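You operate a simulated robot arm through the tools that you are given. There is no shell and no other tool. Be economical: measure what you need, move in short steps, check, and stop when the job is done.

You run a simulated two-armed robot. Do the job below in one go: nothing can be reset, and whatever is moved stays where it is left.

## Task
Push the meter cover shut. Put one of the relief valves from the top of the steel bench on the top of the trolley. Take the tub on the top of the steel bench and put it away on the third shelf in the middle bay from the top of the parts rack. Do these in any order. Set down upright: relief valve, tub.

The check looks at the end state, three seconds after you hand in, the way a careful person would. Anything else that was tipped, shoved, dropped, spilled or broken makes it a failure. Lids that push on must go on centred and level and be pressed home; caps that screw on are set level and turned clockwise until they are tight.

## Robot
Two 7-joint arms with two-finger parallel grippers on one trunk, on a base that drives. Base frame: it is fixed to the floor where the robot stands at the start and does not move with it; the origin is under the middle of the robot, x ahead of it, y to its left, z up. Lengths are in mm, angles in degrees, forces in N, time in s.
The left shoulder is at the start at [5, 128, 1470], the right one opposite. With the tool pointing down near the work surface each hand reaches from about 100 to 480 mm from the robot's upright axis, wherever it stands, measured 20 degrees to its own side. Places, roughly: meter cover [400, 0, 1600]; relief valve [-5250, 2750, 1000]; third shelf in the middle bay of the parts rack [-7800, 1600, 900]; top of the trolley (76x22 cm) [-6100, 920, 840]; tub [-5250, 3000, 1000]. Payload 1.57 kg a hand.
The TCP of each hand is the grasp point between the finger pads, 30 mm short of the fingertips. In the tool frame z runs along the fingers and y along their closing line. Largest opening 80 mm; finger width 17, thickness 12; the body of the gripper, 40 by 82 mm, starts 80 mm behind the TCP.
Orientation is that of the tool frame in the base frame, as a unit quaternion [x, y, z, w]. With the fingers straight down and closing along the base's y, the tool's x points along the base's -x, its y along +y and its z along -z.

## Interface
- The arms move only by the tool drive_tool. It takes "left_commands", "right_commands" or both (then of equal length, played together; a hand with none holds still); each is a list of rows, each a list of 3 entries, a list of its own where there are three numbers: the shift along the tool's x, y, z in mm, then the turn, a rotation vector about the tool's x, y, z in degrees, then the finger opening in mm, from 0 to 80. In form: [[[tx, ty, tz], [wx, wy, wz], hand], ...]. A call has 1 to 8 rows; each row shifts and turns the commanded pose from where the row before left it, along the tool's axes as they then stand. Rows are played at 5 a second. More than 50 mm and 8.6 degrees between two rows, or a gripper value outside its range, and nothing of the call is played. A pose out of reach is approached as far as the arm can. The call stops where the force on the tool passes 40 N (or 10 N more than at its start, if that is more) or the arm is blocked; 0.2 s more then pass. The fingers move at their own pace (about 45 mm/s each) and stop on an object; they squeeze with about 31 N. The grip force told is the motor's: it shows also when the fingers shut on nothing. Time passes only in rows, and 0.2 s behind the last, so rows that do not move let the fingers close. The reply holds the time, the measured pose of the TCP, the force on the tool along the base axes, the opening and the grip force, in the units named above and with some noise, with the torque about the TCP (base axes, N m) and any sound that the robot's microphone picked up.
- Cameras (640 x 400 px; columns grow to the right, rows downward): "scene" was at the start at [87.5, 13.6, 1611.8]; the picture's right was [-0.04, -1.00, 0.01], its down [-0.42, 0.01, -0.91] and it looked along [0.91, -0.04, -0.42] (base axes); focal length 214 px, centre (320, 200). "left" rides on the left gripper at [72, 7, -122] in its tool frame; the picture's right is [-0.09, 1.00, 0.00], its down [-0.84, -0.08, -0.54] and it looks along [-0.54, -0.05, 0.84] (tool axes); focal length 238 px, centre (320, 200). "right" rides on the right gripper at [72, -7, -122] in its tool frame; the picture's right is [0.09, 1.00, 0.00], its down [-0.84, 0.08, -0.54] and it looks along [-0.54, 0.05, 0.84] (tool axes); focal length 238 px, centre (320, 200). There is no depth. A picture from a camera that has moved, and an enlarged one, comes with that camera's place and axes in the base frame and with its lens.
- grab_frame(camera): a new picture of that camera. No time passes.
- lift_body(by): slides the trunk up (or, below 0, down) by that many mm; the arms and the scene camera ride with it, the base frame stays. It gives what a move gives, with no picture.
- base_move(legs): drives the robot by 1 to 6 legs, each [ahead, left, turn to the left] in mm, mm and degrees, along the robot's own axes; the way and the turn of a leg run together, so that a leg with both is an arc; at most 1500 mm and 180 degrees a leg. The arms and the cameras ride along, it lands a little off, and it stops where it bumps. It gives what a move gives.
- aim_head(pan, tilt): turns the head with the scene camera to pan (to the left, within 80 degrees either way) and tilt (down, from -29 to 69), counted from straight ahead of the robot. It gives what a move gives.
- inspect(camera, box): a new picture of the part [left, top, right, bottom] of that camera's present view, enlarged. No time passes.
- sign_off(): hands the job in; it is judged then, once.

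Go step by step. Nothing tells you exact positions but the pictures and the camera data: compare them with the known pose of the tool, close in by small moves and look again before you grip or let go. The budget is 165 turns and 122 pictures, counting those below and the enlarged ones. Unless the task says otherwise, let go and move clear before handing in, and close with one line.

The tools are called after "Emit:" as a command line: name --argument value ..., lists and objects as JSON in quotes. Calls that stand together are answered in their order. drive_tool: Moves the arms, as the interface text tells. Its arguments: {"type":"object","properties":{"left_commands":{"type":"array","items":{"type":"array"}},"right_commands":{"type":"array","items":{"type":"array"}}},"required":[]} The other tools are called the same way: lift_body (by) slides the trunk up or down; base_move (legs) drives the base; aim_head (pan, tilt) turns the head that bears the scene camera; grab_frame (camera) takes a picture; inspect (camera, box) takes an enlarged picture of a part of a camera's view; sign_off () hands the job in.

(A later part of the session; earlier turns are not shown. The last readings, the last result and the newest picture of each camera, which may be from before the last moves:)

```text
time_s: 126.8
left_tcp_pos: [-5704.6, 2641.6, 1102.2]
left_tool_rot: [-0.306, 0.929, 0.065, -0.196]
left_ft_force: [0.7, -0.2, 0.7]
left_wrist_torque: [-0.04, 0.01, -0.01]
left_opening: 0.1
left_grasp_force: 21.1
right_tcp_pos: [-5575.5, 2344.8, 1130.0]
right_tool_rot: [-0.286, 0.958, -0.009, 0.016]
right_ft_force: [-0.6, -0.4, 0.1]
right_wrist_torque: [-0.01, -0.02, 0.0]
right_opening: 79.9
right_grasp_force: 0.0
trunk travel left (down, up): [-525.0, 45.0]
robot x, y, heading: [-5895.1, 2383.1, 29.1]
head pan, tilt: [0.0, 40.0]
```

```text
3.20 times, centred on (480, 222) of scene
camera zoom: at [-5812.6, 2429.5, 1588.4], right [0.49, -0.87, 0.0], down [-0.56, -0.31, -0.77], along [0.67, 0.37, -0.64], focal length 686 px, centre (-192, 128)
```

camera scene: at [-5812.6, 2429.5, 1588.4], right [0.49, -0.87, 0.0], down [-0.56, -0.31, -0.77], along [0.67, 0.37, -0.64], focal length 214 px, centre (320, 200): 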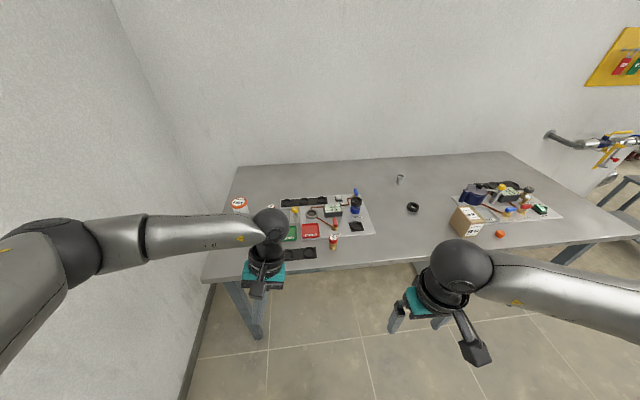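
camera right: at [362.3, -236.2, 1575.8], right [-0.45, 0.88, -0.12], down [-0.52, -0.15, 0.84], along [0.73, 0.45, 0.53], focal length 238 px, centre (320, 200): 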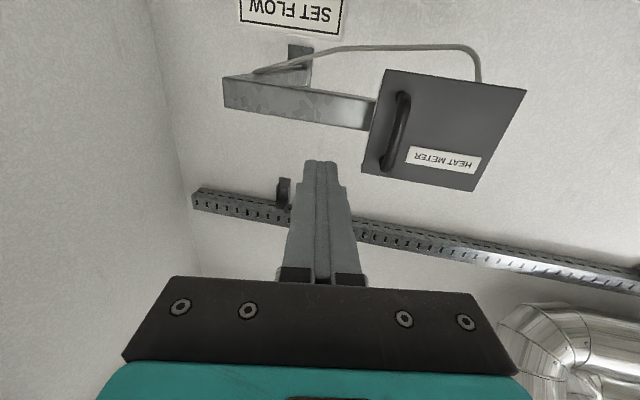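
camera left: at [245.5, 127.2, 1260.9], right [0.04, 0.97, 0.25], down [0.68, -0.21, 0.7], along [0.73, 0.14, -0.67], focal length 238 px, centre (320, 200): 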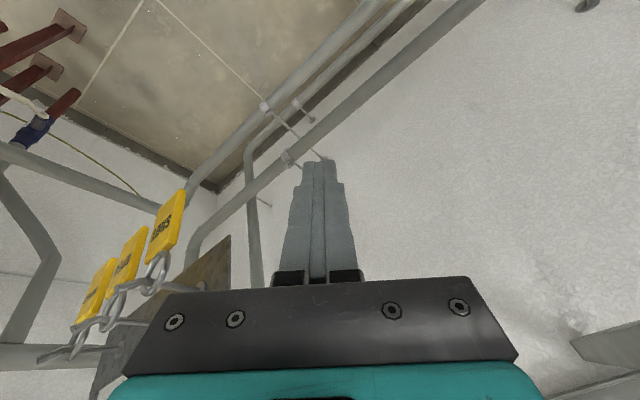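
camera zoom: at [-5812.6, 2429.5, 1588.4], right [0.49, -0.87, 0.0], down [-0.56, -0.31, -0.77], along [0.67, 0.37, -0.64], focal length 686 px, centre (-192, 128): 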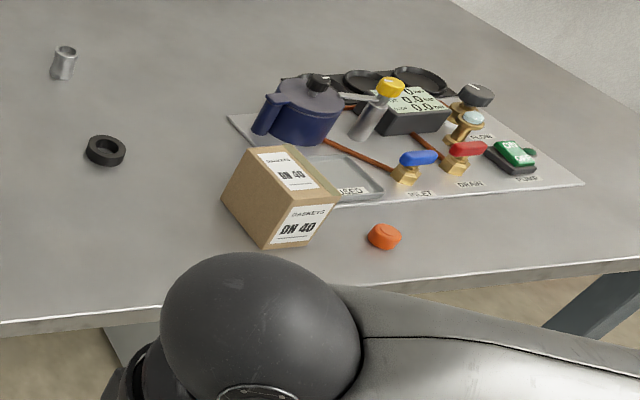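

The relief valves are the brass pieces with red "2 bar" and "4 bar" caps, and the tub is the "RIVETS 3 mm" pot. I'll take the "4" valve with the right hand, so I move in with both hands kept high.

Emit:
drive_tool --left_commands '[[[0, 0, -40], [0, 0, 0], 80], [[0, 0, -40], [0, 0, 0], 80], [[0, 0, -40], [0, 0, 0], 80]]' --right_commands '[[[0, 0, -20], [0, 0, 0], 80], [[0, 0, -20], [0, 0, 0], 80], [[0, 0, 0], [0, 0, 0], 80]]'

Emit:
base_move --legs '[[150, 90, 0]]'

Emit:
aim_head --pan 0 --tilt 55

Emit:
grab_frame --camera "scene"

Emit:
grab_frame --camera "right"

```text
time_s: 127.6
left_tcp_pos: [-5655.3, 2642.8, 1212.5]
left_tool_rot: [-0.306, 0.929, 0.066, -0.196]
left_ft_force: [-0.4, 0.2, -0.9]
left_wrist_torque: [0.04, 0.0, -0.03]
left_opening: 68.1
left_grasp_force: 0.1
right_tcp_pos: [-5576.5, 2344.1, 1169.9]
right_tool_rot: [-0.286, 0.958, -0.009, 0.018]
right_ft_force: [-0.1, 0.0, -0.1]
right_wrist_torque: [-0.02, 0.0, 0.03]
right_opening: 80.0
right_grasp_force: 0.0
trunk travel left (down, up): [-525.0, 45.0]
robot x, y, heading: [-5895.4, 2380.3, 29.3]
head pan, tilt: [0.0, 40.0]
```

```text
time_s: 129.1
left_tcp_pos: [-5565.3, 2791.2, 1212.2]
left_tool_rot: [-0.305, 0.93, 0.065, -0.195]
left_ft_force: [0.8, 0.4, 0.1]
left_wrist_torque: [-0.01, 0.01, 0.01]
left_opening: 80.2
left_grasp_force: 0.0
right_tcp_pos: [-5487.8, 2493.5, 1168.6]
right_tool_rot: [-0.285, 0.958, -0.009, 0.017]
right_ft_force: [0.6, -0.2, -0.1]
right_wrist_torque: [-0.04, 0.0, -0.01]
right_opening: 79.8
right_grasp_force: 0.0
trunk travel left (down, up): [-525.0, 45.0]
robot x, y, heading: [-5809.4, 2530.7, 28.9]
head pan, tilt: [0.0, 40.0]
```

```text
time_s: 129.8
left_tcp_pos: [-5566.3, 2791.1, 1211.3]
left_tool_rot: [-0.305, 0.93, 0.066, -0.196]
left_ft_force: [-0.7, 0.3, -0.2]
left_wrist_torque: [0.0, -0.01, 0.0]
left_opening: 80.1
left_grasp_force: 0.1
right_tcp_pos: [-5487.3, 2492.5, 1169.3]
right_tool_rot: [-0.286, 0.958, -0.009, 0.017]
right_ft_force: [1.0, 0.1, -0.6]
right_wrist_torque: [-0.02, -0.01, 0.0]
right_opening: 79.9
right_grasp_force: 0.1
trunk travel left (down, up): [-525.0, 45.0]
robot x, y, heading: [-5809.4, 2533.9, 28.9]
head pan, tilt: [0.0, 55.0]
```

```text
66 pictures are left
camera scene: at [-5735.2, 2572.0, 1567.8], right [0.48, -0.88, 0.0], down [-0.72, -0.4, -0.57], along [0.5, 0.28, -0.82], focal length 214 px, centre (320, 200)
```

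scene: 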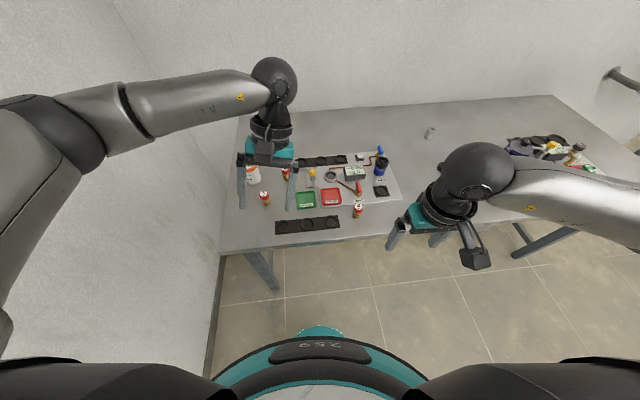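

```text
65 pictures are left
camera right: at [-5550.4, 2446.9, 1289.6], right [-0.62, 0.78, -0.03], down [0.64, 0.53, 0.56], along [0.46, 0.33, -0.83], focal length 238 px, centre (320, 200)
```

right: 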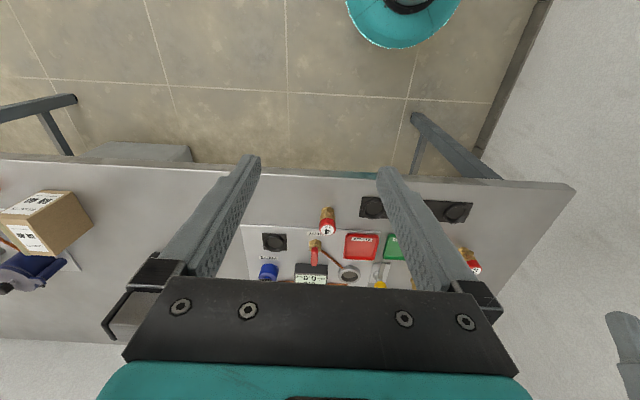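

The "4" valve is at about [-5282, 2662], its cap near z 867, so the bench top is near z 840. I move forward 130 mm to get it in reach.

Emit:
base_move --legs '[[130, 0, 0]]'

Emit:
grab_frame --camera "right"

Emit:
inspect --camera "scene" --box '[220, 150, 440, 290]'

```text
time_s: 131.1
left_tcp_pos: [-5450.7, 2855.8, 1211.3]
left_tool_rot: [-0.305, 0.93, 0.066, -0.196]
left_ft_force: [0.1, 0.7, 0.4]
left_wrist_torque: [0.04, 0.0, -0.01]
left_opening: 79.9
left_grasp_force: 0.0
right_tcp_pos: [-5373.0, 2556.8, 1169.1]
right_tool_rot: [-0.286, 0.958, -0.009, 0.018]
right_ft_force: [-0.2, 0.3, -0.5]
right_wrist_torque: [-0.01, 0.03, 0.0]
right_opening: 80.2
right_grasp_force: 0.1
trunk travel left (down, up): [-525.0, 45.0]
robot x, y, heading: [-5694.2, 2592.9, 29.0]
head pan, tilt: [0.0, 55.0]
```

```text
64 pictures are left
camera right: at [-5435.0, 2511.0, 1289.4], right [-0.62, 0.78, -0.03], down [0.64, 0.53, 0.56], along [0.46, 0.33, -0.83], focal length 238 px, centre (320, 200)
```

right: 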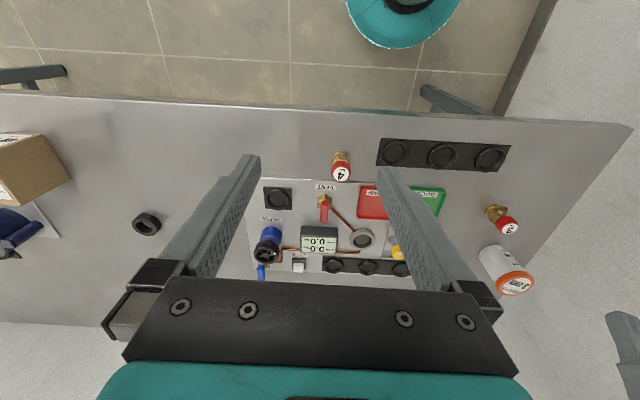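

```text
2.86 times, centred on (330, 220) of scene
camera zoom: at [-5619.6, 2636.2, 1567.7], right [0.48, -0.87, 0.0], down [-0.72, -0.4, -0.57], along [0.5, 0.28, -0.82], focal length 613 px, centre (291, 143)
```

zoom: 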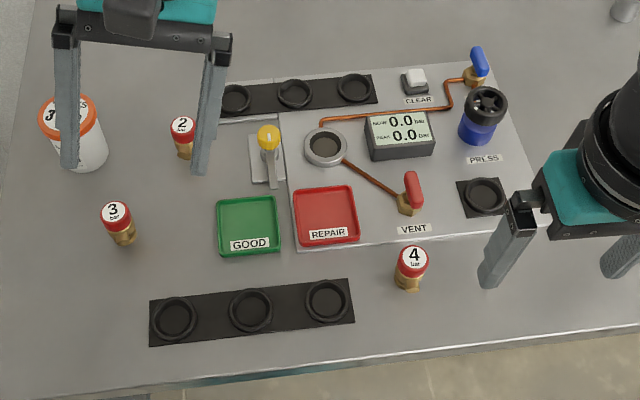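

The valve axis is near [-5290, 2659], from z 842 up to 900. I bring the right hand above it.

Emit:
drive_tool --right_commands '[[[-25, 8, 30], [0, 0, 0], 60], [[-25, 8, 40], [0, 0, 0], 60], [[-25, 8, 45], [0, 0, 0], 60], [[-25, 8, 45], [0, 0, 0], 60], [[-25, 8, 45], [0, 0, 0], 60]]'

Emit:
grab_frame --camera "right"

Emit:
inspect --camera "scene" --box '[260, 150, 480, 290]'

```text
refused: row 3 steps farther than a row can; nothing moved
```

```text
62 pictures are left
camera right: at [-5435.0, 2511.0, 1289.4], right [-0.62, 0.78, -0.03], down [0.64, 0.53, 0.56], along [0.46, 0.33, -0.83], focal length 238 px, centre (320, 200)
```

right: 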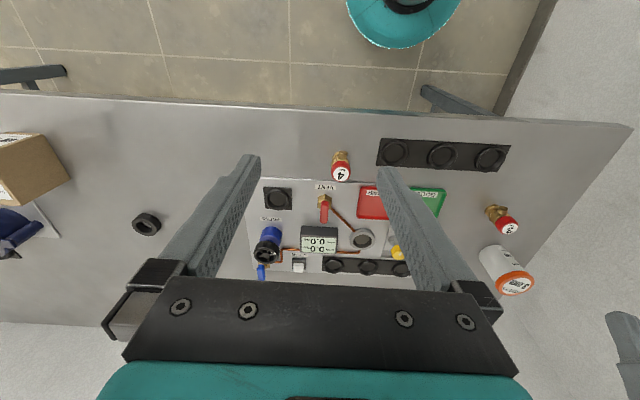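

```text
2.86 times, centred on (370, 220) of scene
camera zoom: at [-5619.6, 2636.2, 1567.7], right [0.48, -0.87, 0.0], down [-0.72, -0.4, -0.57], along [0.5, 0.28, -0.82], focal length 613 px, centre (177, 143)
```

zoom: 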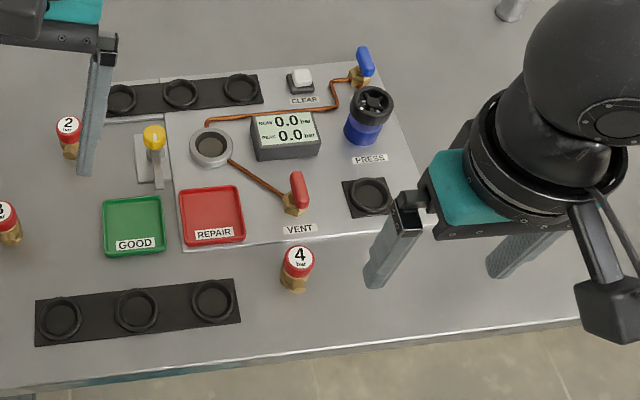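

That step was just over the row limit, so I send it again in smaller steps.

Emit:
drive_tool --right_commands '[[[-25, 8, 30], [0, 0, 0], 60], [[-25, 8, 40], [0, 0, 0], 60], [[-25, 8, 40], [0, 0, 0], 60], [[-25, 8, 40], [0, 0, 0], 60], [[-25, 8, 40], [0, 0, 0], 60]]'

Emit:
grab_frame --camera "right"

Emit:
inspect --camera "scene" --box '[260, 150, 480, 290]'

```text
time_s: 132.3
left_tcp_pos: [-5452.2, 2856.2, 1212.1]
left_tool_rot: [-0.304, 0.93, 0.066, -0.196]
left_ft_force: [0.2, -0.2, -0.4]
left_wrist_torque: [-0.03, -0.01, 0.0]
left_opening: 79.8
left_grasp_force: 0.1
right_tcp_pos: [-5282.9, 2660.5, 979.3]
right_tool_rot: [-0.286, 0.958, -0.009, 0.016]
right_ft_force: [0.1, 0.2, 0.2]
right_wrist_torque: [-0.03, -0.03, -0.01]
right_opening: 60.0
right_grasp_force: 0.1
trunk travel left (down, up): [-525.0, 45.0]
robot x, y, heading: [-5695.3, 2597.4, 29.1]
head pan, tilt: [0.0, 55.0]
```

```text
60 pictures are left
camera right: at [-5344.6, 2614.2, 1099.6], right [-0.62, 0.78, -0.03], down [0.64, 0.53, 0.56], along [0.46, 0.33, -0.83], focal length 238 px, centre (320, 200)
```

right: 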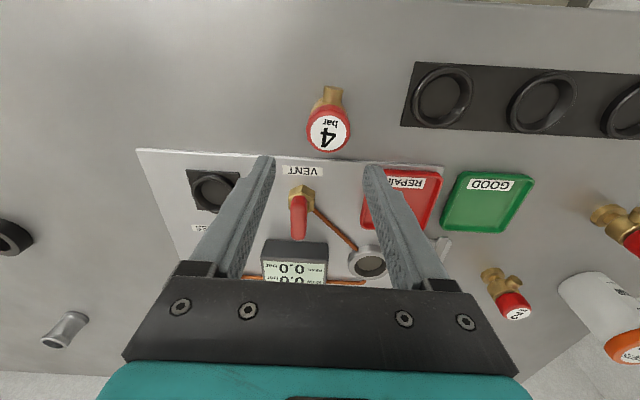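

```text
2.86 times, centred on (370, 220) of scene
camera zoom: at [-5620.4, 2636.8, 1567.7], right [0.48, -0.87, 0.0], down [-0.72, -0.4, -0.57], along [0.5, 0.28, -0.82], focal length 613 px, centre (177, 143)
```

zoom: 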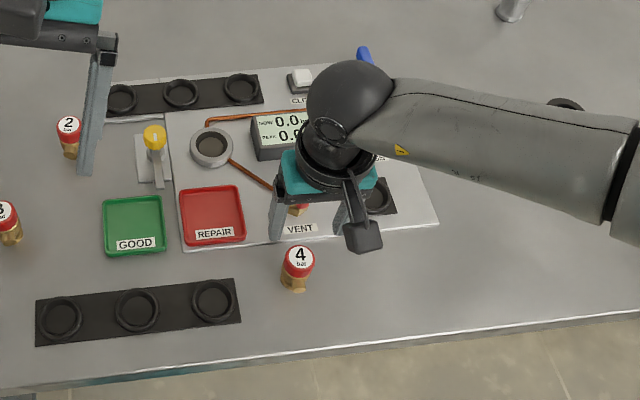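

Emit:
drive_tool --right_commands '[[[12, 2, 30], [0, 0, 0], 60], [[0, 0, 0], [0, 0, 0], 60]]'

Emit:
inspect --camera "right" --box '[220, 60, 420, 185]'

```text
time_s: 132.9
left_tcp_pos: [-5452.3, 2854.1, 1212.1]
left_tool_rot: [-0.304, 0.93, 0.066, -0.196]
left_ft_force: [0.4, 0.6, 1.0]
left_wrist_torque: [0.0, -0.02, -0.01]
left_opening: 79.7
left_grasp_force: 0.0
right_tcp_pos: [-5295.0, 2653.6, 950.7]
right_tool_rot: [-0.285, 0.958, -0.009, 0.017]
right_ft_force: [-0.2, -0.2, -1.1]
right_wrist_torque: [0.0, 0.04, 0.02]
right_opening: 60.1
right_grasp_force: 0.1
trunk travel left (down, up): [-525.0, 45.0]
robot x, y, heading: [-5693.5, 2592.6, 28.8]
head pan, tilt: [0.0, 55.0]
```

```text
3.20 times, centred on (320, 122) of right
camera zoom: at [-5356.7, 2607.5, 1070.3], right [-0.62, 0.78, -0.03], down [0.64, 0.53, 0.56], along [0.46, 0.33, -0.83], focal length 763 px, centre (320, 448)
```

zoom: 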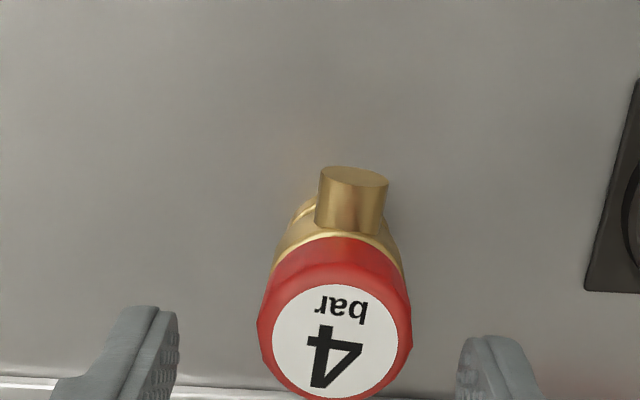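

The outlet points towards me, clear of the fingers. I descend around the cap and close.

Emit:
drive_tool --right_commands '[[[-5, 3, 20], [0, 0, 0], 60], [[0, 0, 20], [0, 0, 0], 60], [[0, 0, 18], [0, 0, 0], 60], [[0, 0, 13], [0, 0, 0], 60]]'

Emit:
inspect --camera "right" --box '[200, 60, 440, 210]'

```text
time_s: 133.9
left_tcp_pos: [-5453.0, 2855.2, 1211.2]
left_tool_rot: [-0.305, 0.93, 0.067, -0.195]
left_ft_force: [0.0, 0.0, 0.1]
left_wrist_torque: [0.0, 0.07, -0.02]
left_opening: 79.8
left_grasp_force: 0.1
right_tcp_pos: [-5291.4, 2658.8, 889.8]
right_tool_rot: [-0.285, 0.958, -0.008, 0.014]
right_ft_force: [-8.0, -5.9, 20.6]
right_wrist_torque: [0.31, 0.81, 0.37]
right_opening: 58.7
right_grasp_force: 0.0
trunk travel left (down, up): [-525.0, 45.0]
robot x, y, heading: [-5692.9, 2592.4, 29.2]
head pan, tilt: [0.0, 55.0]
stopped in row 4 (right hand): the force on the tool passed its limit at 59 N (the readings are from after the stop); the commanded pose is now the measured one
```

```text
2.67 times, centred on (320, 135) of right
camera zoom: at [-5353.0, 2612.5, 1011.3], right [-0.62, 0.78, -0.02], down [0.64, 0.53, 0.56], along [0.45, 0.33, -0.83], focal length 636 px, centre (320, 373)
```

zoom: 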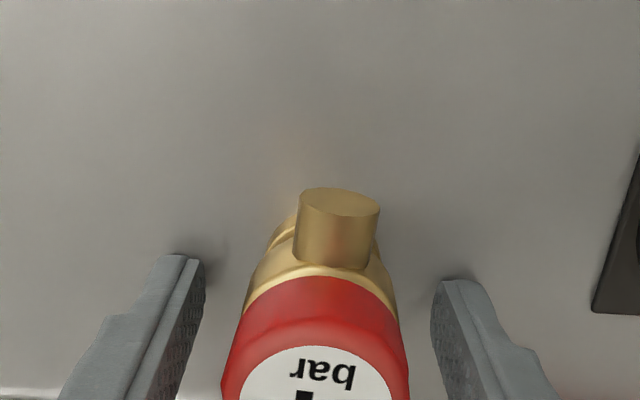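

The tips touched the bench, so its top is at z ≈ 859. I lift 4 mm and close.

Emit:
drive_tool --right_commands '[[[0, 0, -4], [0, 0, 0], 60], [[0, 0, 0], [0, 0, 0], 20], [[0, 0, 0], [0, 0, 0], 15], [[0, 0, 0], [0, 0, 0], 15], [[0, 0, 0], [0, 0, 0], 15], [[0, 0, -30], [0, 0, 0], 15]]'

Emit:
inspect --camera "right" --box '[200, 60, 440, 210]'

```text
time_s: 135.3
left_tcp_pos: [-5452.0, 2853.9, 1211.3]
left_tool_rot: [-0.304, 0.93, 0.066, -0.196]
left_ft_force: [0.4, 0.0, -0.7]
left_wrist_torque: [-0.02, -0.02, 0.02]
left_opening: 80.0
left_grasp_force: 0.1
right_tcp_pos: [-5290.6, 2658.1, 924.0]
right_tool_rot: [-0.286, 0.958, -0.007, 0.014]
right_ft_force: [-0.2, 0.3, -1.6]
right_wrist_torque: [0.01, -0.03, 0.01]
right_opening: 33.1
right_grasp_force: 31.3
trunk travel left (down, up): [-525.0, 45.0]
robot x, y, heading: [-5695.7, 2596.7, 29.2]
head pan, tilt: [0.0, 55.0]
```

```text
2.67 times, centred on (320, 135) of right
camera zoom: at [-5352.4, 2612.9, 1044.6], right [-0.62, 0.78, -0.03], down [0.64, 0.53, 0.56], along [0.45, 0.33, -0.83], focal length 636 px, centre (320, 373)
```

zoom: 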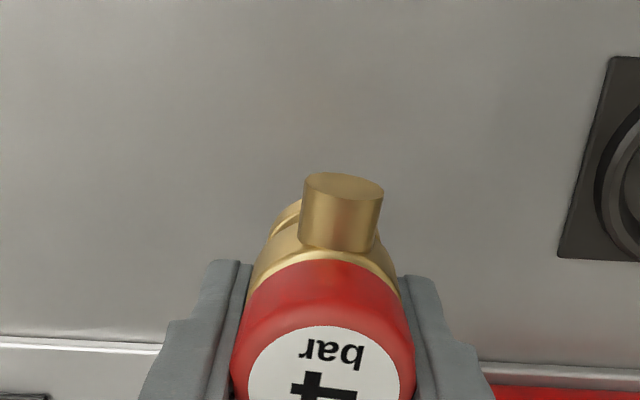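

The valve is held upright at 33 mm opening. I raise it and pull it back, then shift left and in towards the tub, near [-5329, 3129, 936].

Emit:
drive_tool --left_commands '[[[0, 0, 0], [0, 0, 0], 80], [[0, 0, 0], [0, 0, 0], 80], [[0, 0, 0], [0, 0, 0], 80], [[0, 0, 0], [0, 0, 0], 80], [[0, 0, 0], [0, 0, 0], 80]]' --right_commands '[[[0, 0, -45], [0, 0, 0], 15], [[0, 0, -45], [0, 0, 0], 15], [[15, 0, -45], [0, 0, 0], 15], [[40, 0, -20], [0, 0, 0], 15], [[40, 0, 0], [0, 0, 0], 15]]'

Emit:
base_move --legs '[[0, 150, 0], [60, 0, 0]]'

Emit:
grab_frame --camera "left"

Emit:
grab_frame --camera "scene"

```text
time_s: 136.5
left_tcp_pos: [-5451.6, 2853.8, 1211.2]
left_tool_rot: [-0.305, 0.93, 0.066, -0.196]
left_ft_force: [-0.8, 0.6, 0.0]
left_wrist_torque: [0.01, 0.0, 0.02]
left_opening: 79.9
left_grasp_force: 0.0
right_tcp_pos: [-5375.1, 2609.9, 1075.9]
right_tool_rot: [-0.285, 0.959, -0.008, 0.015]
right_ft_force: [-0.7, -0.8, -2.6]
right_wrist_torque: [0.02, 0.01, 0.01]
right_opening: 33.0
right_grasp_force: 31.5
trunk travel left (down, up): [-525.0, 45.0]
robot x, y, heading: [-5696.1, 2590.8, 29.2]
head pan, tilt: [0.0, 55.0]
```

```text
time_s: 138.4
left_tcp_pos: [-5470.9, 3014.7, 1210.4]
left_tool_rot: [-0.305, 0.93, 0.065, -0.197]
left_ft_force: [0.8, -0.3, -0.2]
left_wrist_torque: [-0.05, 0.02, 0.01]
left_opening: 80.1
left_grasp_force: 0.1
right_tcp_pos: [-5393.7, 2772.0, 1074.2]
right_tool_rot: [-0.286, 0.958, -0.007, 0.013]
right_ft_force: [0.2, 0.2, -1.5]
right_wrist_torque: [-0.02, 0.0, 0.0]
right_opening: 33.1
right_grasp_force: 30.4
trunk travel left (down, up): [-525.0, 45.0]
robot x, y, heading: [-5715.7, 2754.1, 28.9]
head pan, tilt: [0.0, 55.0]
```

```text
55 pictures are left
camera left: at [-5479.1, 2978.8, 1347.3], right [-0.47, 0.86, 0.21], down [0.88, 0.43, 0.2], along [0.08, 0.28, -0.96], focal length 238 px, centre (320, 200)
```

left: 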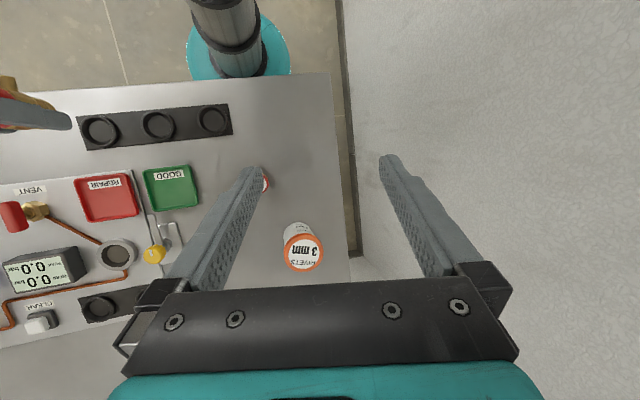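

```text
54 pictures are left
camera scene: at [-5639.4, 2796.2, 1567.6], right [0.48, -0.87, 0.0], down [-0.72, -0.4, -0.57], along [0.5, 0.28, -0.82], focal length 214 px, centre (320, 200)
```

scene: 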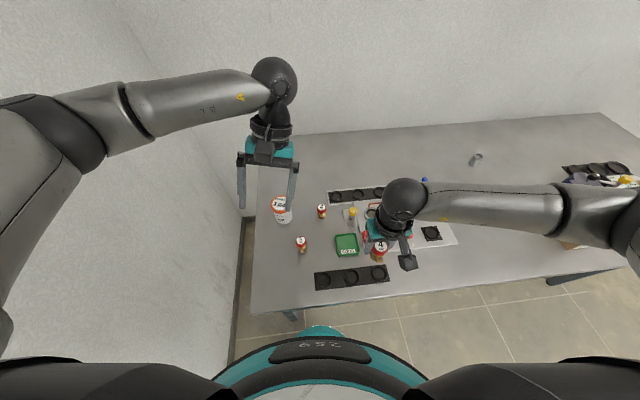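

The tub's lid is near [-5340, 3117, 936] and about 70 mm wide. I move in 40 mm more and turn the left hand to point down with a slight forward pitch.

Emit:
base_move --legs '[[40, 0, 0]]'

Emit:
drive_tool --left_commands '[[[0, 0, 0], [2.8, -7.0, 1.14], 80], [[0, 0, 0], [2.8, -7.0, 1.14], 80], [[0, 0, 0], [2.8, -7.0, 1.14], 80], [[0, 0, 0], [2.8, -7.0, 1.14], 80], [[0, 0, 0], [2.8, -7.0, 1.14], 80]]'

Emit:
grab_frame --camera "left"

```text
time_s: 139.3
left_tcp_pos: [-5435.2, 3033.4, 1210.8]
left_tool_rot: [-0.305, 0.93, 0.066, -0.196]
left_ft_force: [-0.2, 0.2, 0.2]
left_wrist_torque: [-0.03, 0.06, 0.03]
left_opening: 79.9
left_grasp_force: 0.0
right_tcp_pos: [-5358.1, 2790.1, 1075.2]
right_tool_rot: [-0.284, 0.959, -0.008, 0.013]
right_ft_force: [-0.1, 0.2, -1.5]
right_wrist_torque: [-0.04, 0.04, 0.02]
right_opening: 33.2
right_grasp_force: 30.7
trunk travel left (down, up): [-525.0, 45.0]
robot x, y, heading: [-5678.5, 2776.7, 29.1]
head pan, tilt: [0.0, 55.0]
```

```text
time_s: 140.5
left_tcp_pos: [-5437.5, 3034.6, 1212.3]
left_tool_rot: [-0.246, 0.96, 0.032, 0.128]
left_ft_force: [-0.2, 0.4, 0.4]
left_wrist_torque: [0.0, 0.0, 0.02]
left_opening: 79.7
left_grasp_force: 0.1
right_tcp_pos: [-5360.6, 2789.0, 1075.9]
right_tool_rot: [-0.284, 0.959, -0.008, 0.014]
right_ft_force: [-0.1, -0.6, -2.1]
right_wrist_torque: [0.01, -0.01, -0.02]
right_opening: 33.0
right_grasp_force: 31.0
trunk travel left (down, up): [-525.0, 45.0]
robot x, y, heading: [-5678.3, 2774.3, 28.9]
head pan, tilt: [0.0, 55.0]
```

```text
53 pictures are left
camera left: at [-5530.0, 2992.1, 1310.8], right [-0.4, 0.92, 0.02], down [0.62, 0.25, 0.74], along [0.68, 0.31, -0.67], focal length 238 px, centre (320, 200)
```

left: 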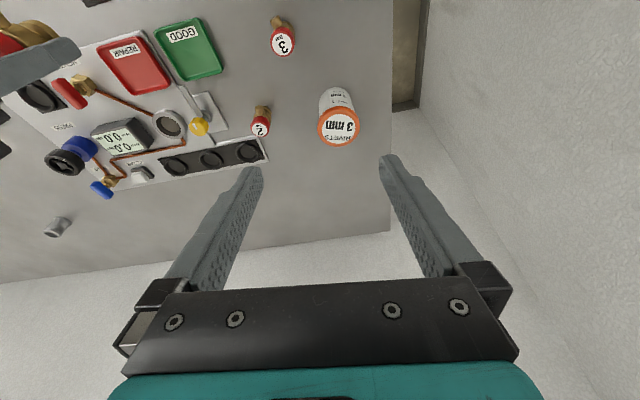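

Emit:
drive_tool --left_commands '[[[-6.2, 4.6, 38.4], [0, 0, 0], 80], [[-6.2, 4.6, 38.4], [0, 0, 0], 80], [[-6.2, 4.6, 38.4], [0, 0, 0], 80], [[-6.2, 4.6, 38.4], [0, 0, 0], 80], [[-6.2, 4.6, 38.4], [0, 0, 0], 80], [[-6.2, 4.6, 38.4], [0, 0, 0], 80]]'

Emit:
grab_frame --camera "left"

```text
time_s: 141.9
left_tcp_pos: [-5363.7, 3102.4, 999.5]
left_tool_rot: [-0.245, 0.961, 0.032, 0.127]
left_ft_force: [0.5, 0.2, -0.5]
left_wrist_torque: [-0.03, -0.01, 0.02]
left_opening: 80.1
left_grasp_force: 0.0
right_tcp_pos: [-5360.0, 2790.2, 1075.6]
right_tool_rot: [-0.285, 0.959, -0.008, 0.014]
right_ft_force: [0.7, 0.0, -1.8]
right_wrist_torque: [0.03, 0.0, 0.01]
right_opening: 33.3
right_grasp_force: 31.3
trunk travel left (down, up): [-525.0, 45.0]
robot x, y, heading: [-5679.7, 2771.9, 28.8]
head pan, tilt: [0.0, 55.0]
```

```text
52 pictures are left
camera left: at [-5457.4, 3061.6, 1098.6], right [-0.4, 0.92, 0.02], down [0.62, 0.25, 0.74], along [0.67, 0.31, -0.67], focal length 238 px, centre (320, 200)
```

left: 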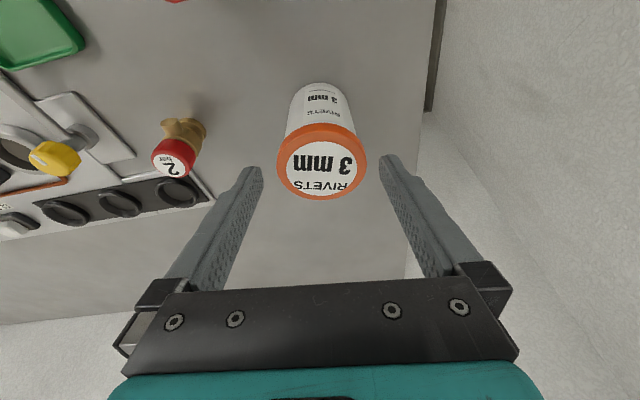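

Emit:
drive_tool --left_commands '[[[3, 1, 10], [0, 0, 0], 80], [[3, 1, 10], [0, 0, 0], 80]]'

Emit:
grab_frame --camera "left"

```text
time_s: 142.5
left_tcp_pos: [-5365.9, 3105.1, 978.1]
left_tool_rot: [-0.246, 0.96, 0.033, 0.128]
left_ft_force: [0.0, 0.9, -0.2]
left_wrist_torque: [0.0, -0.01, 0.03]
left_opening: 80.1
left_grasp_force: 0.0
right_tcp_pos: [-5360.0, 2790.0, 1076.4]
right_tool_rot: [-0.285, 0.958, -0.007, 0.014]
right_ft_force: [0.4, 0.0, -2.6]
right_wrist_torque: [0.05, -0.04, -0.02]
right_opening: 33.2
right_grasp_force: 30.8
trunk travel left (down, up): [-525.0, 45.0]
robot x, y, heading: [-5680.3, 2775.1, 28.9]
head pan, tilt: [0.0, 55.0]
```

```text
51 pictures are left
camera left: at [-5460.1, 3063.1, 1077.9], right [-0.4, 0.92, 0.02], down [0.62, 0.25, 0.74], along [0.67, 0.31, -0.67], focal length 238 px, centre (320, 200)
```

left: 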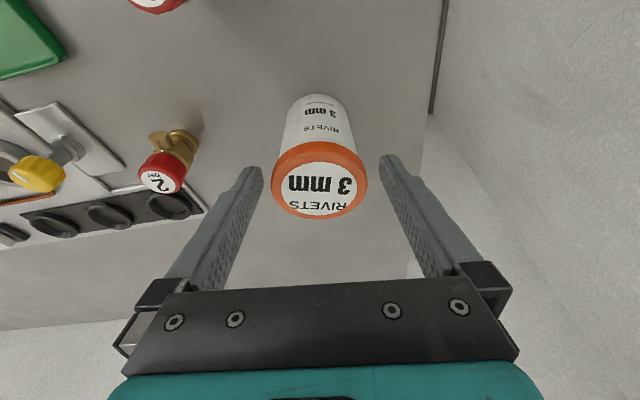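

The lid is centred between the fingers, with its top at about z 950. I go down 79 mm along the fingers and grip the body.

Emit:
drive_tool --left_commands '[[[1, 0, 20], [0, 0, 0], 80], [[1, 0, 20], [0, 0, 0], 80], [[1, 0, 20], [0, 0, 0], 80], [[1, 0, 19], [0, 0, 0], 80]]'

Emit:
grab_frame --camera "left"

```text
time_s: 143.5
left_tcp_pos: [-5354.1, 3113.3, 902.1]
left_tool_rot: [-0.246, 0.96, 0.033, 0.128]
left_ft_force: [0.0, -0.1, 0.4]
left_wrist_torque: [-0.01, 0.02, 0.02]
left_opening: 80.0
left_grasp_force: 0.1
right_tcp_pos: [-5360.0, 2790.7, 1075.2]
right_tool_rot: [-0.284, 0.959, -0.008, 0.014]
right_ft_force: [-0.1, 0.7, -1.4]
right_wrist_torque: [0.03, -0.01, -0.03]
right_opening: 33.1
right_grasp_force: 30.9
trunk travel left (down, up): [-525.0, 45.0]
robot x, y, heading: [-5678.8, 2772.0, 28.8]
head pan, tilt: [0.0, 55.0]
```

```text
50 pictures are left
camera left: at [-5445.8, 3071.7, 1000.5], right [-0.4, 0.92, 0.02], down [0.62, 0.25, 0.74], along [0.67, 0.31, -0.67], focal length 238 px, centre (320, 200)
```

left: 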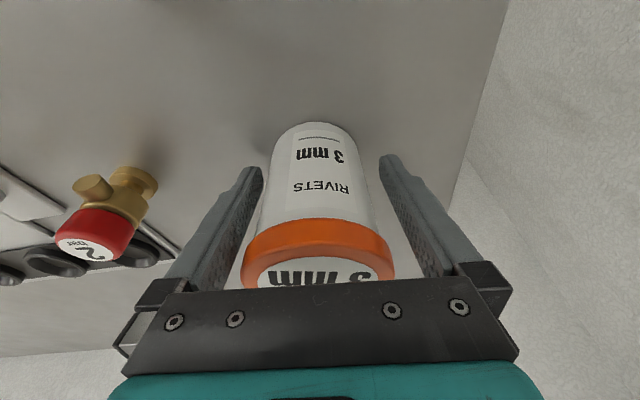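

Both fingers straddle the tub without touching it. I close and lift a little.

Emit:
drive_tool --left_commands '[[[0, 0, 0], [0, 0, 0], 55], [[0, 0, 0], [0, 0, 0], 50], [[0, 0, 0], [0, 0, 0], 50], [[-5, 0, -20], [0, 0, 0], 50], [[-8, 0, -30], [0, 0, 0], 50]]'

Emit:
grab_frame --camera "left"

```text
time_s: 144.7
left_tcp_pos: [-5353.1, 3113.8, 953.4]
left_tool_rot: [-0.246, 0.96, 0.032, 0.126]
left_ft_force: [-0.3, 0.6, -3.0]
left_wrist_torque: [-0.02, 0.0, 0.0]
left_opening: 69.3
left_grasp_force: 30.5
right_tcp_pos: [-5360.2, 2789.9, 1075.5]
right_tool_rot: [-0.285, 0.959, -0.008, 0.014]
right_ft_force: [-0.7, 0.1, -1.2]
right_wrist_torque: [0.01, -0.03, 0.03]
right_opening: 33.1
right_grasp_force: 31.2
trunk travel left (down, up): [-525.0, 45.0]
robot x, y, heading: [-5677.9, 2771.0, 29.1]
head pan, tilt: [0.0, 55.0]
```

```text
49 pictures are left
camera left: at [-5446.0, 3071.7, 1052.7], right [-0.4, 0.92, 0.02], down [0.62, 0.25, 0.74], along [0.67, 0.31, -0.67], focal length 238 px, centre (320, 200)
```

left: 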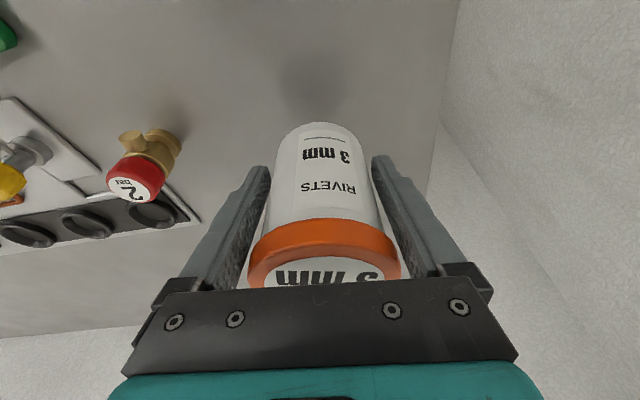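

The tub is in hand, about 3 N. I raise it, draw it back towards me, then back away from the bench.

Emit:
drive_tool --left_commands '[[[-10, 0, -38], [0, 0, 0], 50], [[-10, 0, -38], [0, 0, 0], 50], [[-10, 0, -38], [0, 0, 0], 50], [[38, 0, -10], [0, 0, 0], 50], [[38, 0, -10], [0, 0, 0], 50]]'

Emit:
base_move --legs '[[-500, 0, 0]]'

Emit:
aim_head --pan 0 --tilt 35

Emit:
grab_frame --camera "scene"

```text
time_s: 145.9
left_tcp_pos: [-5423.9, 3074.3, 1070.7]
left_tool_rot: [-0.246, 0.96, 0.032, 0.127]
left_ft_force: [-0.9, -0.6, -2.0]
left_wrist_torque: [-0.02, 0.03, 0.01]
left_opening: 69.5
left_grasp_force: 30.8
right_tcp_pos: [-5360.5, 2789.6, 1076.0]
right_tool_rot: [-0.285, 0.958, -0.008, 0.014]
right_ft_force: [-0.4, -0.2, -1.1]
right_wrist_torque: [0.04, -0.02, 0.0]
right_opening: 32.9
right_grasp_force: 31.1
trunk travel left (down, up): [-525.0, 45.0]
robot x, y, heading: [-5677.4, 2775.9, 28.9]
head pan, tilt: [0.0, 55.0]
```

```text
time_s: 148.8
left_tcp_pos: [-5860.8, 2833.4, 1069.4]
left_tool_rot: [-0.249, 0.96, 0.034, 0.127]
left_ft_force: [-0.6, 0.4, -2.8]
left_wrist_torque: [0.02, 0.05, 0.02]
left_opening: 69.3
left_grasp_force: 31.0
right_tcp_pos: [-5795.2, 2549.2, 1075.3]
right_tool_rot: [-0.288, 0.958, -0.008, 0.014]
right_ft_force: [-0.1, -0.2, -1.9]
right_wrist_torque: [0.04, 0.0, 0.0]
right_opening: 32.9
right_grasp_force: 30.7
trunk travel left (down, up): [-525.0, 45.0]
robot x, y, heading: [-6118.2, 2532.0, 28.8]
head pan, tilt: [0.0, 55.0]
```

```text
time_s: 149.7
left_tcp_pos: [-5860.6, 2835.3, 1069.1]
left_tool_rot: [-0.249, 0.96, 0.033, 0.127]
left_ft_force: [-0.3, 0.4, -3.8]
left_wrist_torque: [-0.01, 0.02, 0.01]
left_opening: 69.3
left_grasp_force: 31.3
right_tcp_pos: [-5794.7, 2549.3, 1074.7]
right_tool_rot: [-0.287, 0.958, -0.007, 0.015]
right_ft_force: [-0.3, 0.5, -2.1]
right_wrist_torque: [0.02, 0.02, -0.01]
right_opening: 33.2
right_grasp_force: 31.2
trunk travel left (down, up): [-525.0, 45.0]
robot x, y, heading: [-6117.3, 2533.2, 28.9]
head pan, tilt: [0.0, 35.0]
```

```text
48 pictures are left
camera scene: at [-6026.5, 2581.2, 1595.9], right [0.49, -0.87, 0.0], down [-0.5, -0.28, -0.82], along [0.71, 0.4, -0.57], focal length 214 px, centre (320, 200)
```

scene: 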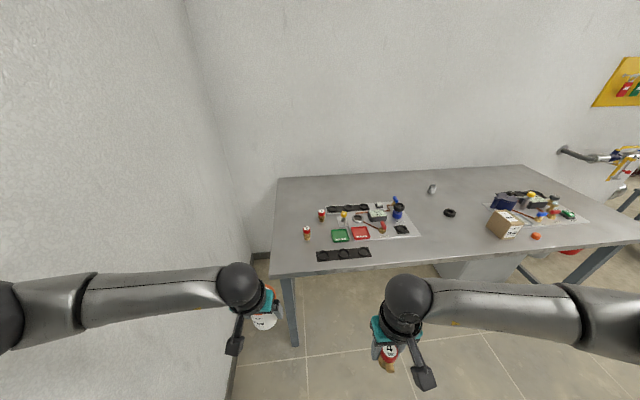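

Both items are held. I turn right to face the trolley.

Emit:
base_move --legs '[[0, 0, -100]]'

Emit:
aim_head --pan 0 --tilt 30

Emit:
grab_frame --camera "scene"

```text
time_s: 154.4
left_tcp_pos: [-5871.5, 2219.9, 1069.7]
left_tool_rot: [0.59, 0.796, -0.078, 0.106]
left_ft_force: [0.1, 0.0, -2.8]
left_wrist_torque: [0.03, 0.0, 0.04]
left_opening: 69.6
left_grasp_force: 30.7
right_tcp_pos: [-6165.1, 2215.3, 1074.1]
right_tool_rot: [0.565, 0.825, -0.016, 0.002]
right_ft_force: [0.7, 0.2, -1.9]
right_wrist_torque: [0.0, -0.02, -0.01]
right_opening: 33.5
right_grasp_force: 30.8
trunk travel left (down, up): [-525.0, 45.0]
robot x, y, heading: [-6113.9, 2531.9, -72.9]
head pan, tilt: [0.0, 35.0]
```

```text
time_s: 155.0
left_tcp_pos: [-5871.7, 2220.4, 1069.1]
left_tool_rot: [0.59, 0.797, -0.077, 0.104]
left_ft_force: [1.2, -0.6, -2.5]
left_wrist_torque: [0.05, 0.01, 0.03]
left_opening: 69.3
left_grasp_force: 31.5
right_tcp_pos: [-6164.0, 2216.6, 1076.3]
right_tool_rot: [0.564, 0.826, -0.015, 0.002]
right_ft_force: [0.6, -1.3, -1.4]
right_wrist_torque: [-0.01, -0.01, 0.01]
right_opening: 33.4
right_grasp_force: 30.9
trunk travel left (down, up): [-525.0, 45.0]
robot x, y, heading: [-6113.0, 2532.8, -72.7]
head pan, tilt: [0.0, 30.0]
```

```text
47 pictures are left
camera scene: at [-6082.9, 2436.9, 1603.7], right [-0.96, -0.29, 0.0], down [-0.15, 0.48, -0.87], along [0.25, -0.83, -0.5], focal length 214 px, centre (320, 200)
```

scene: 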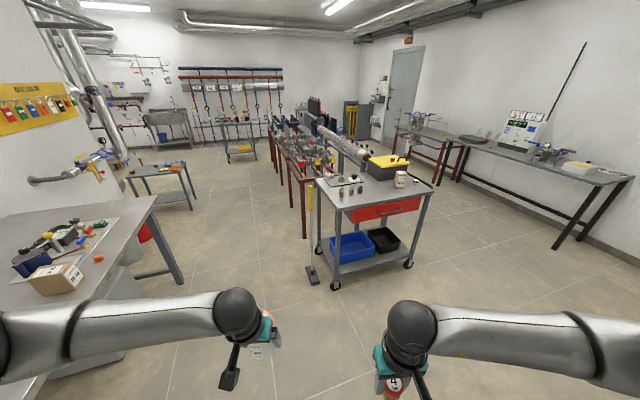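

Emit:
inspect --camera "scene" --box '[290, 140, 450, 240]'

```text
4.00 times, centred on (370, 190) of scene
camera zoom: at [-6082.9, 2436.9, 1603.7], right [-0.96, -0.29, 0.0], down [-0.15, 0.48, -0.87], along [0.25, -0.83, -0.5], focal length 858 px, centre (120, 240)
```

zoom: 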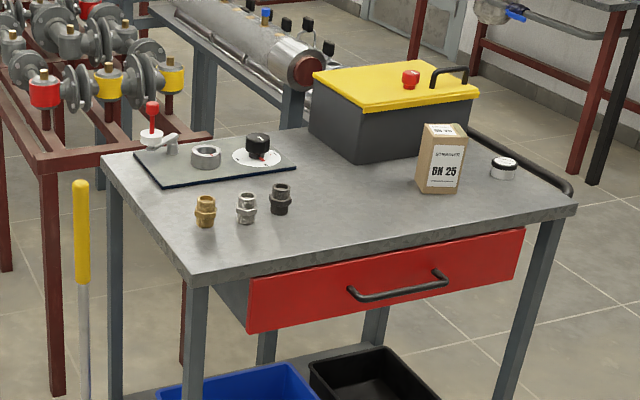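

The free strip is along the front edge of the trolley, around [-6125, 960]. I turn square to the trolley and approach.

Emit:
base_move --legs '[[0, 0, 12.7], [650, -659, 0]]'

Emit:
aim_head --pan 0 --tilt 40

Emit:
grab_frame --camera "scene"

```text
time_s: 160.7
left_tcp_pos: [-6076.5, 1380.7, 1068.8]
left_tool_rot: [0.505, 0.853, -0.067, 0.113]
left_ft_force: [0.3, -0.1, -2.8]
left_wrist_torque: [0.0, 0.05, -0.02]
left_opening: 69.3
left_grasp_force: 30.7
right_tcp_pos: [-6362.2, 1317.3, 1074.7]
right_tool_rot: [0.478, 0.878, -0.015, 0.004]
right_ft_force: [-0.5, -0.3, -1.5]
right_wrist_torque: [-0.02, -0.01, 0.02]
right_opening: 33.4
right_grasp_force: 30.8
trunk travel left (down, up): [-525.0, 45.0]
robot x, y, heading: [-6380.4, 1633.7, -61.1]
head pan, tilt: [0.0, 30.0]
```

```text
time_s: 161.4
left_tcp_pos: [-6076.9, 1380.7, 1068.1]
left_tool_rot: [0.505, 0.853, -0.067, 0.113]
left_ft_force: [-0.1, -0.6, -2.4]
left_wrist_torque: [-0.01, 0.02, -0.03]
left_opening: 69.5
left_grasp_force: 31.2
right_tcp_pos: [-6360.6, 1317.4, 1075.7]
right_tool_rot: [0.477, 0.879, -0.015, 0.004]
right_ft_force: [0.7, 0.8, -1.6]
right_wrist_torque: [-0.05, -0.01, 0.03]
right_opening: 33.0
right_grasp_force: 30.8
trunk travel left (down, up): [-525.0, 45.0]
robot x, y, heading: [-6377.5, 1633.5, -61.2]
head pan, tilt: [0.0, 40.0]
```

```text
45 pictures are left
camera scene: at [-6329.4, 1554.6, 1588.4], right [-0.88, -0.48, 0.0], down [-0.31, 0.56, -0.77], along [0.37, -0.67, -0.64], focal length 214 px, centre (320, 200)
```

scene: 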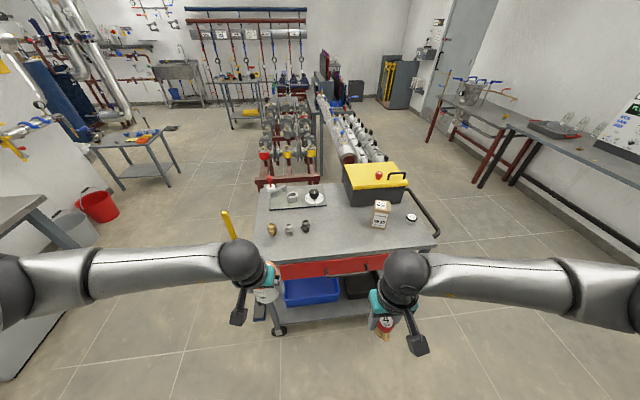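

The front edge runs from about [-5886, 1231] to [-6479, 761], and the clear spot is near [-6123, 922]. I drive in to reach it with the right hand, keeping the base off the trolley.

Emit:
base_move --legs '[[325, 19, 0]]'

Emit:
aim_head --pan -10 --tilt 55

Emit:
grab_frame --camera "scene"

Emit:
grab_frame --camera "right"

```text
time_s: 163.6
left_tcp_pos: [-5903.6, 1110.7, 1068.2]
left_tool_rot: [0.504, 0.854, -0.067, 0.112]
left_ft_force: [0.5, -0.1, -3.2]
left_wrist_torque: [0.04, 0.04, 0.01]
left_opening: 69.3
left_grasp_force: 30.8
right_tcp_pos: [-6188.8, 1046.0, 1075.5]
right_tool_rot: [0.476, 0.879, -0.015, 0.004]
right_ft_force: [0.8, -0.3, -1.5]
right_wrist_torque: [0.01, 0.01, -0.01]
right_opening: 33.1
right_grasp_force: 30.8
trunk travel left (down, up): [-525.0, 45.0]
robot x, y, heading: [-6204.0, 1365.8, -60.8]
head pan, tilt: [0.0, 40.0]
```

```text
time_s: 164.4
left_tcp_pos: [-5904.0, 1109.7, 1069.2]
left_tool_rot: [0.504, 0.854, -0.066, 0.113]
left_ft_force: [0.7, -0.1, -3.5]
left_wrist_torque: [0.03, 0.05, 0.0]
left_opening: 69.2
left_grasp_force: 31.8
right_tcp_pos: [-6189.2, 1047.2, 1076.2]
right_tool_rot: [0.476, 0.879, -0.015, 0.004]
right_ft_force: [0.0, -0.7, -2.3]
right_wrist_torque: [0.02, -0.02, -0.02]
right_opening: 33.2
right_grasp_force: 31.0
trunk travel left (down, up): [-525.0, 45.0]
robot x, y, heading: [-6206.3, 1368.3, -61.0]
head pan, tilt: [-10.0, 55.0]
```

```text
44 pictures are left
camera scene: at [-6175.6, 1289.9, 1567.8], right [-0.95, -0.33, 0.0], down [-0.27, 0.77, -0.57], along [0.19, -0.54, -0.82], focal length 214 px, centre (320, 200)
```

scene: 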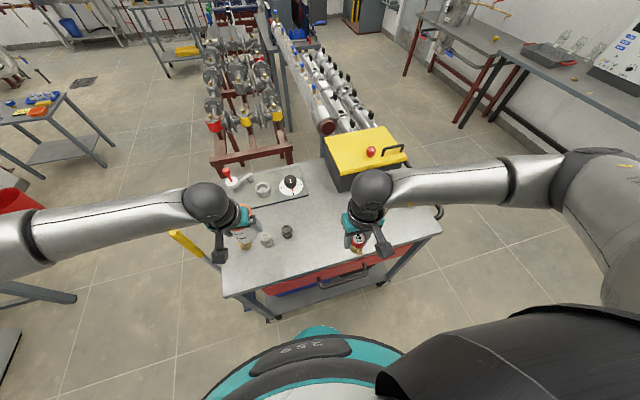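

```text
43 pictures are left
camera right: at [-6234.0, 1105.2, 1195.5], right [0.78, 0.62, -0.02], down [0.53, -0.64, 0.56], along [0.33, -0.45, -0.83], focal length 238 px, centre (320, 200)
```

right: 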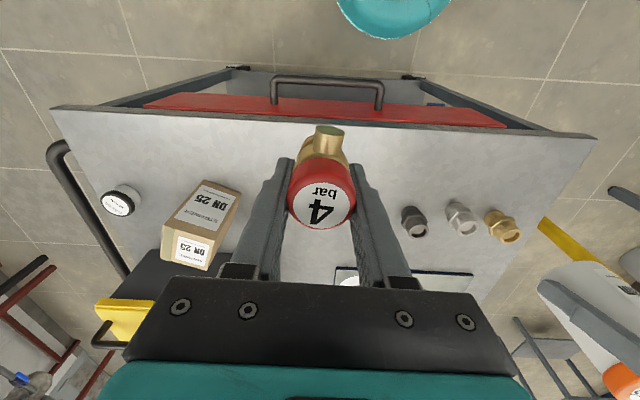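

I carry the valve over the clear spot and lower it to about 45 mm above the top.

Emit:
drive_tool --right_commands '[[[-38, 2, 15], [0, 0, 0], 15], [[-38, 2, 25], [0, 0, 0], 15], [[-37, 2, 25], [0, 0, 0], 15], [[0, 0, 40], [0, 0, 0], 15], [[0, 0, 35], [0, 0, 0], 15]]'

Emit:
grab_frame --camera "right"

Emit:
inspect --camera "scene" --box '[220, 120, 460, 270]'

```text
time_s: 165.6
left_tcp_pos: [-5904.0, 1111.5, 1069.4]
left_tool_rot: [0.504, 0.854, -0.066, 0.113]
left_ft_force: [0.8, 0.5, -3.2]
left_wrist_torque: [0.0, 0.0, -0.01]
left_opening: 69.1
left_grasp_force: 31.1
right_tcp_pos: [-6120.2, 951.1, 936.5]
right_tool_rot: [0.475, 0.88, -0.015, 0.004]
right_ft_force: [0.3, 0.1, -2.1]
right_wrist_torque: [0.01, 0.0, 0.01]
right_opening: 33.0
right_grasp_force: 30.9
trunk travel left (down, up): [-525.0, 45.0]
robot x, y, heading: [-6207.1, 1363.7, -61.0]
head pan, tilt: [-10.0, 55.0]
```

```text
42 pictures are left
camera right: at [-6166.0, 1009.4, 1056.7], right [0.78, 0.62, -0.03], down [0.53, -0.64, 0.56], along [0.33, -0.45, -0.83], focal length 238 px, centre (320, 200)
```

right: 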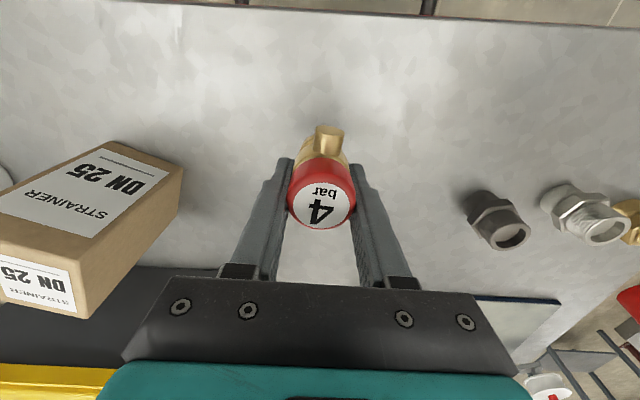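

```text
2.67 times, centred on (340, 195) of scene
camera zoom: at [-6174.6, 1289.4, 1567.7], right [-0.95, -0.33, 0.0], down [-0.27, 0.77, -0.57], along [0.19, -0.54, -0.82], focal length 572 px, centre (267, 213)
```

zoom: 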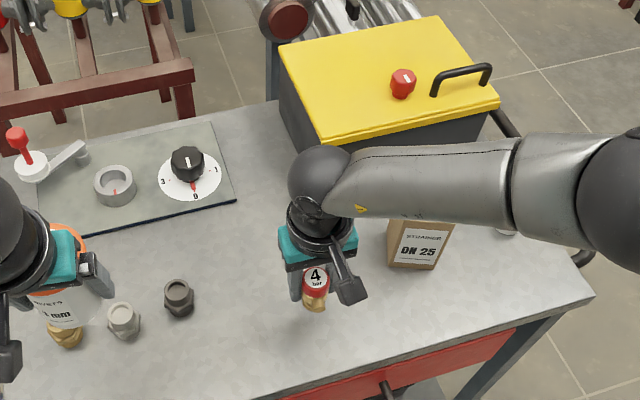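

Clear all round. I lower it in small steps.

Emit:
drive_tool --right_commands '[[[0, 0, 10], [0, 0, 0], 15], [[0, 0, 10], [0, 0, 0], 15], [[0, 0, 10], [0, 0, 0], 15], [[0, 0, 8], [0, 0, 0], 15], [[0, 0, 4], [0, 0, 0], 15], [[0, 0, 3], [0, 0, 0], 15]]'

Emit:
inspect --camera "right" --box '[220, 80, 420, 205]'

```text
time_s: 167.0
left_tcp_pos: [-5904.4, 1111.5, 1068.6]
left_tool_rot: [0.504, 0.854, -0.066, 0.112]
left_ft_force: [0.2, -0.1, -2.4]
left_wrist_torque: [0.01, 0.03, -0.03]
left_opening: 69.1
left_grasp_force: 31.4
right_tcp_pos: [-6122.8, 949.6, 893.4]
right_tool_rot: [0.475, 0.88, -0.015, 0.004]
right_ft_force: [0.0, 0.3, -2.4]
right_wrist_torque: [0.01, 0.02, 0.0]
right_opening: 33.2
right_grasp_force: 31.2
trunk travel left (down, up): [-525.0, 45.0]
robot x, y, heading: [-6205.2, 1368.9, -60.8]
head pan, tilt: [-10.0, 55.0]
```

```text
3.20 times, centred on (320, 142) of right
camera zoom: at [-6168.2, 1007.8, 1013.1], right [0.78, 0.62, -0.02], down [0.53, -0.64, 0.56], along [0.33, -0.45, -0.83], focal length 763 px, centre (320, 384)
```

zoom: 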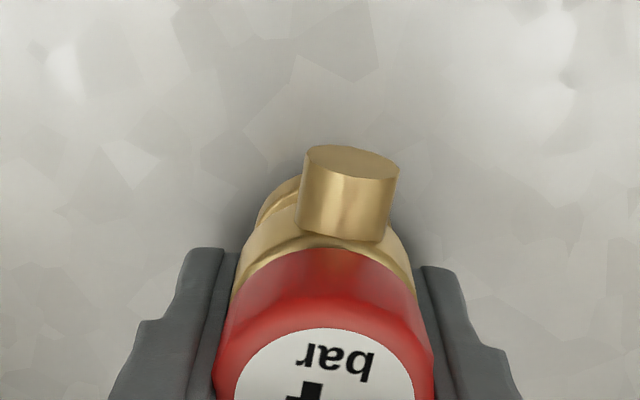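

Emit:
drive_tool --right_commands '[[[0, 0, 2], [0, 0, 0], 15], [[0, 0, 2], [0, 0, 0], 15], [[0, 0, 2], [0, 0, 0], 15]]'

```text
time_s: 167.8
left_tcp_pos: [-5904.9, 1111.0, 1067.7]
left_tool_rot: [0.504, 0.854, -0.066, 0.112]
left_ft_force: [-0.8, 0.3, -2.8]
left_wrist_torque: [0.03, -0.01, 0.02]
left_opening: 69.3
left_grasp_force: 30.6
right_tcp_pos: [-6123.9, 949.3, 887.0]
right_tool_rot: [0.476, 0.879, -0.016, 0.004]
right_ft_force: [0.9, -0.6, -1.7]
right_wrist_torque: [-0.05, -0.02, 0.01]
right_opening: 33.3
right_grasp_force: 30.7
trunk travel left (down, up): [-525.0, 45.0]
robot x, y, heading: [-6204.5, 1366.8, -61.1]
head pan, tilt: [-10.0, 55.0]
```

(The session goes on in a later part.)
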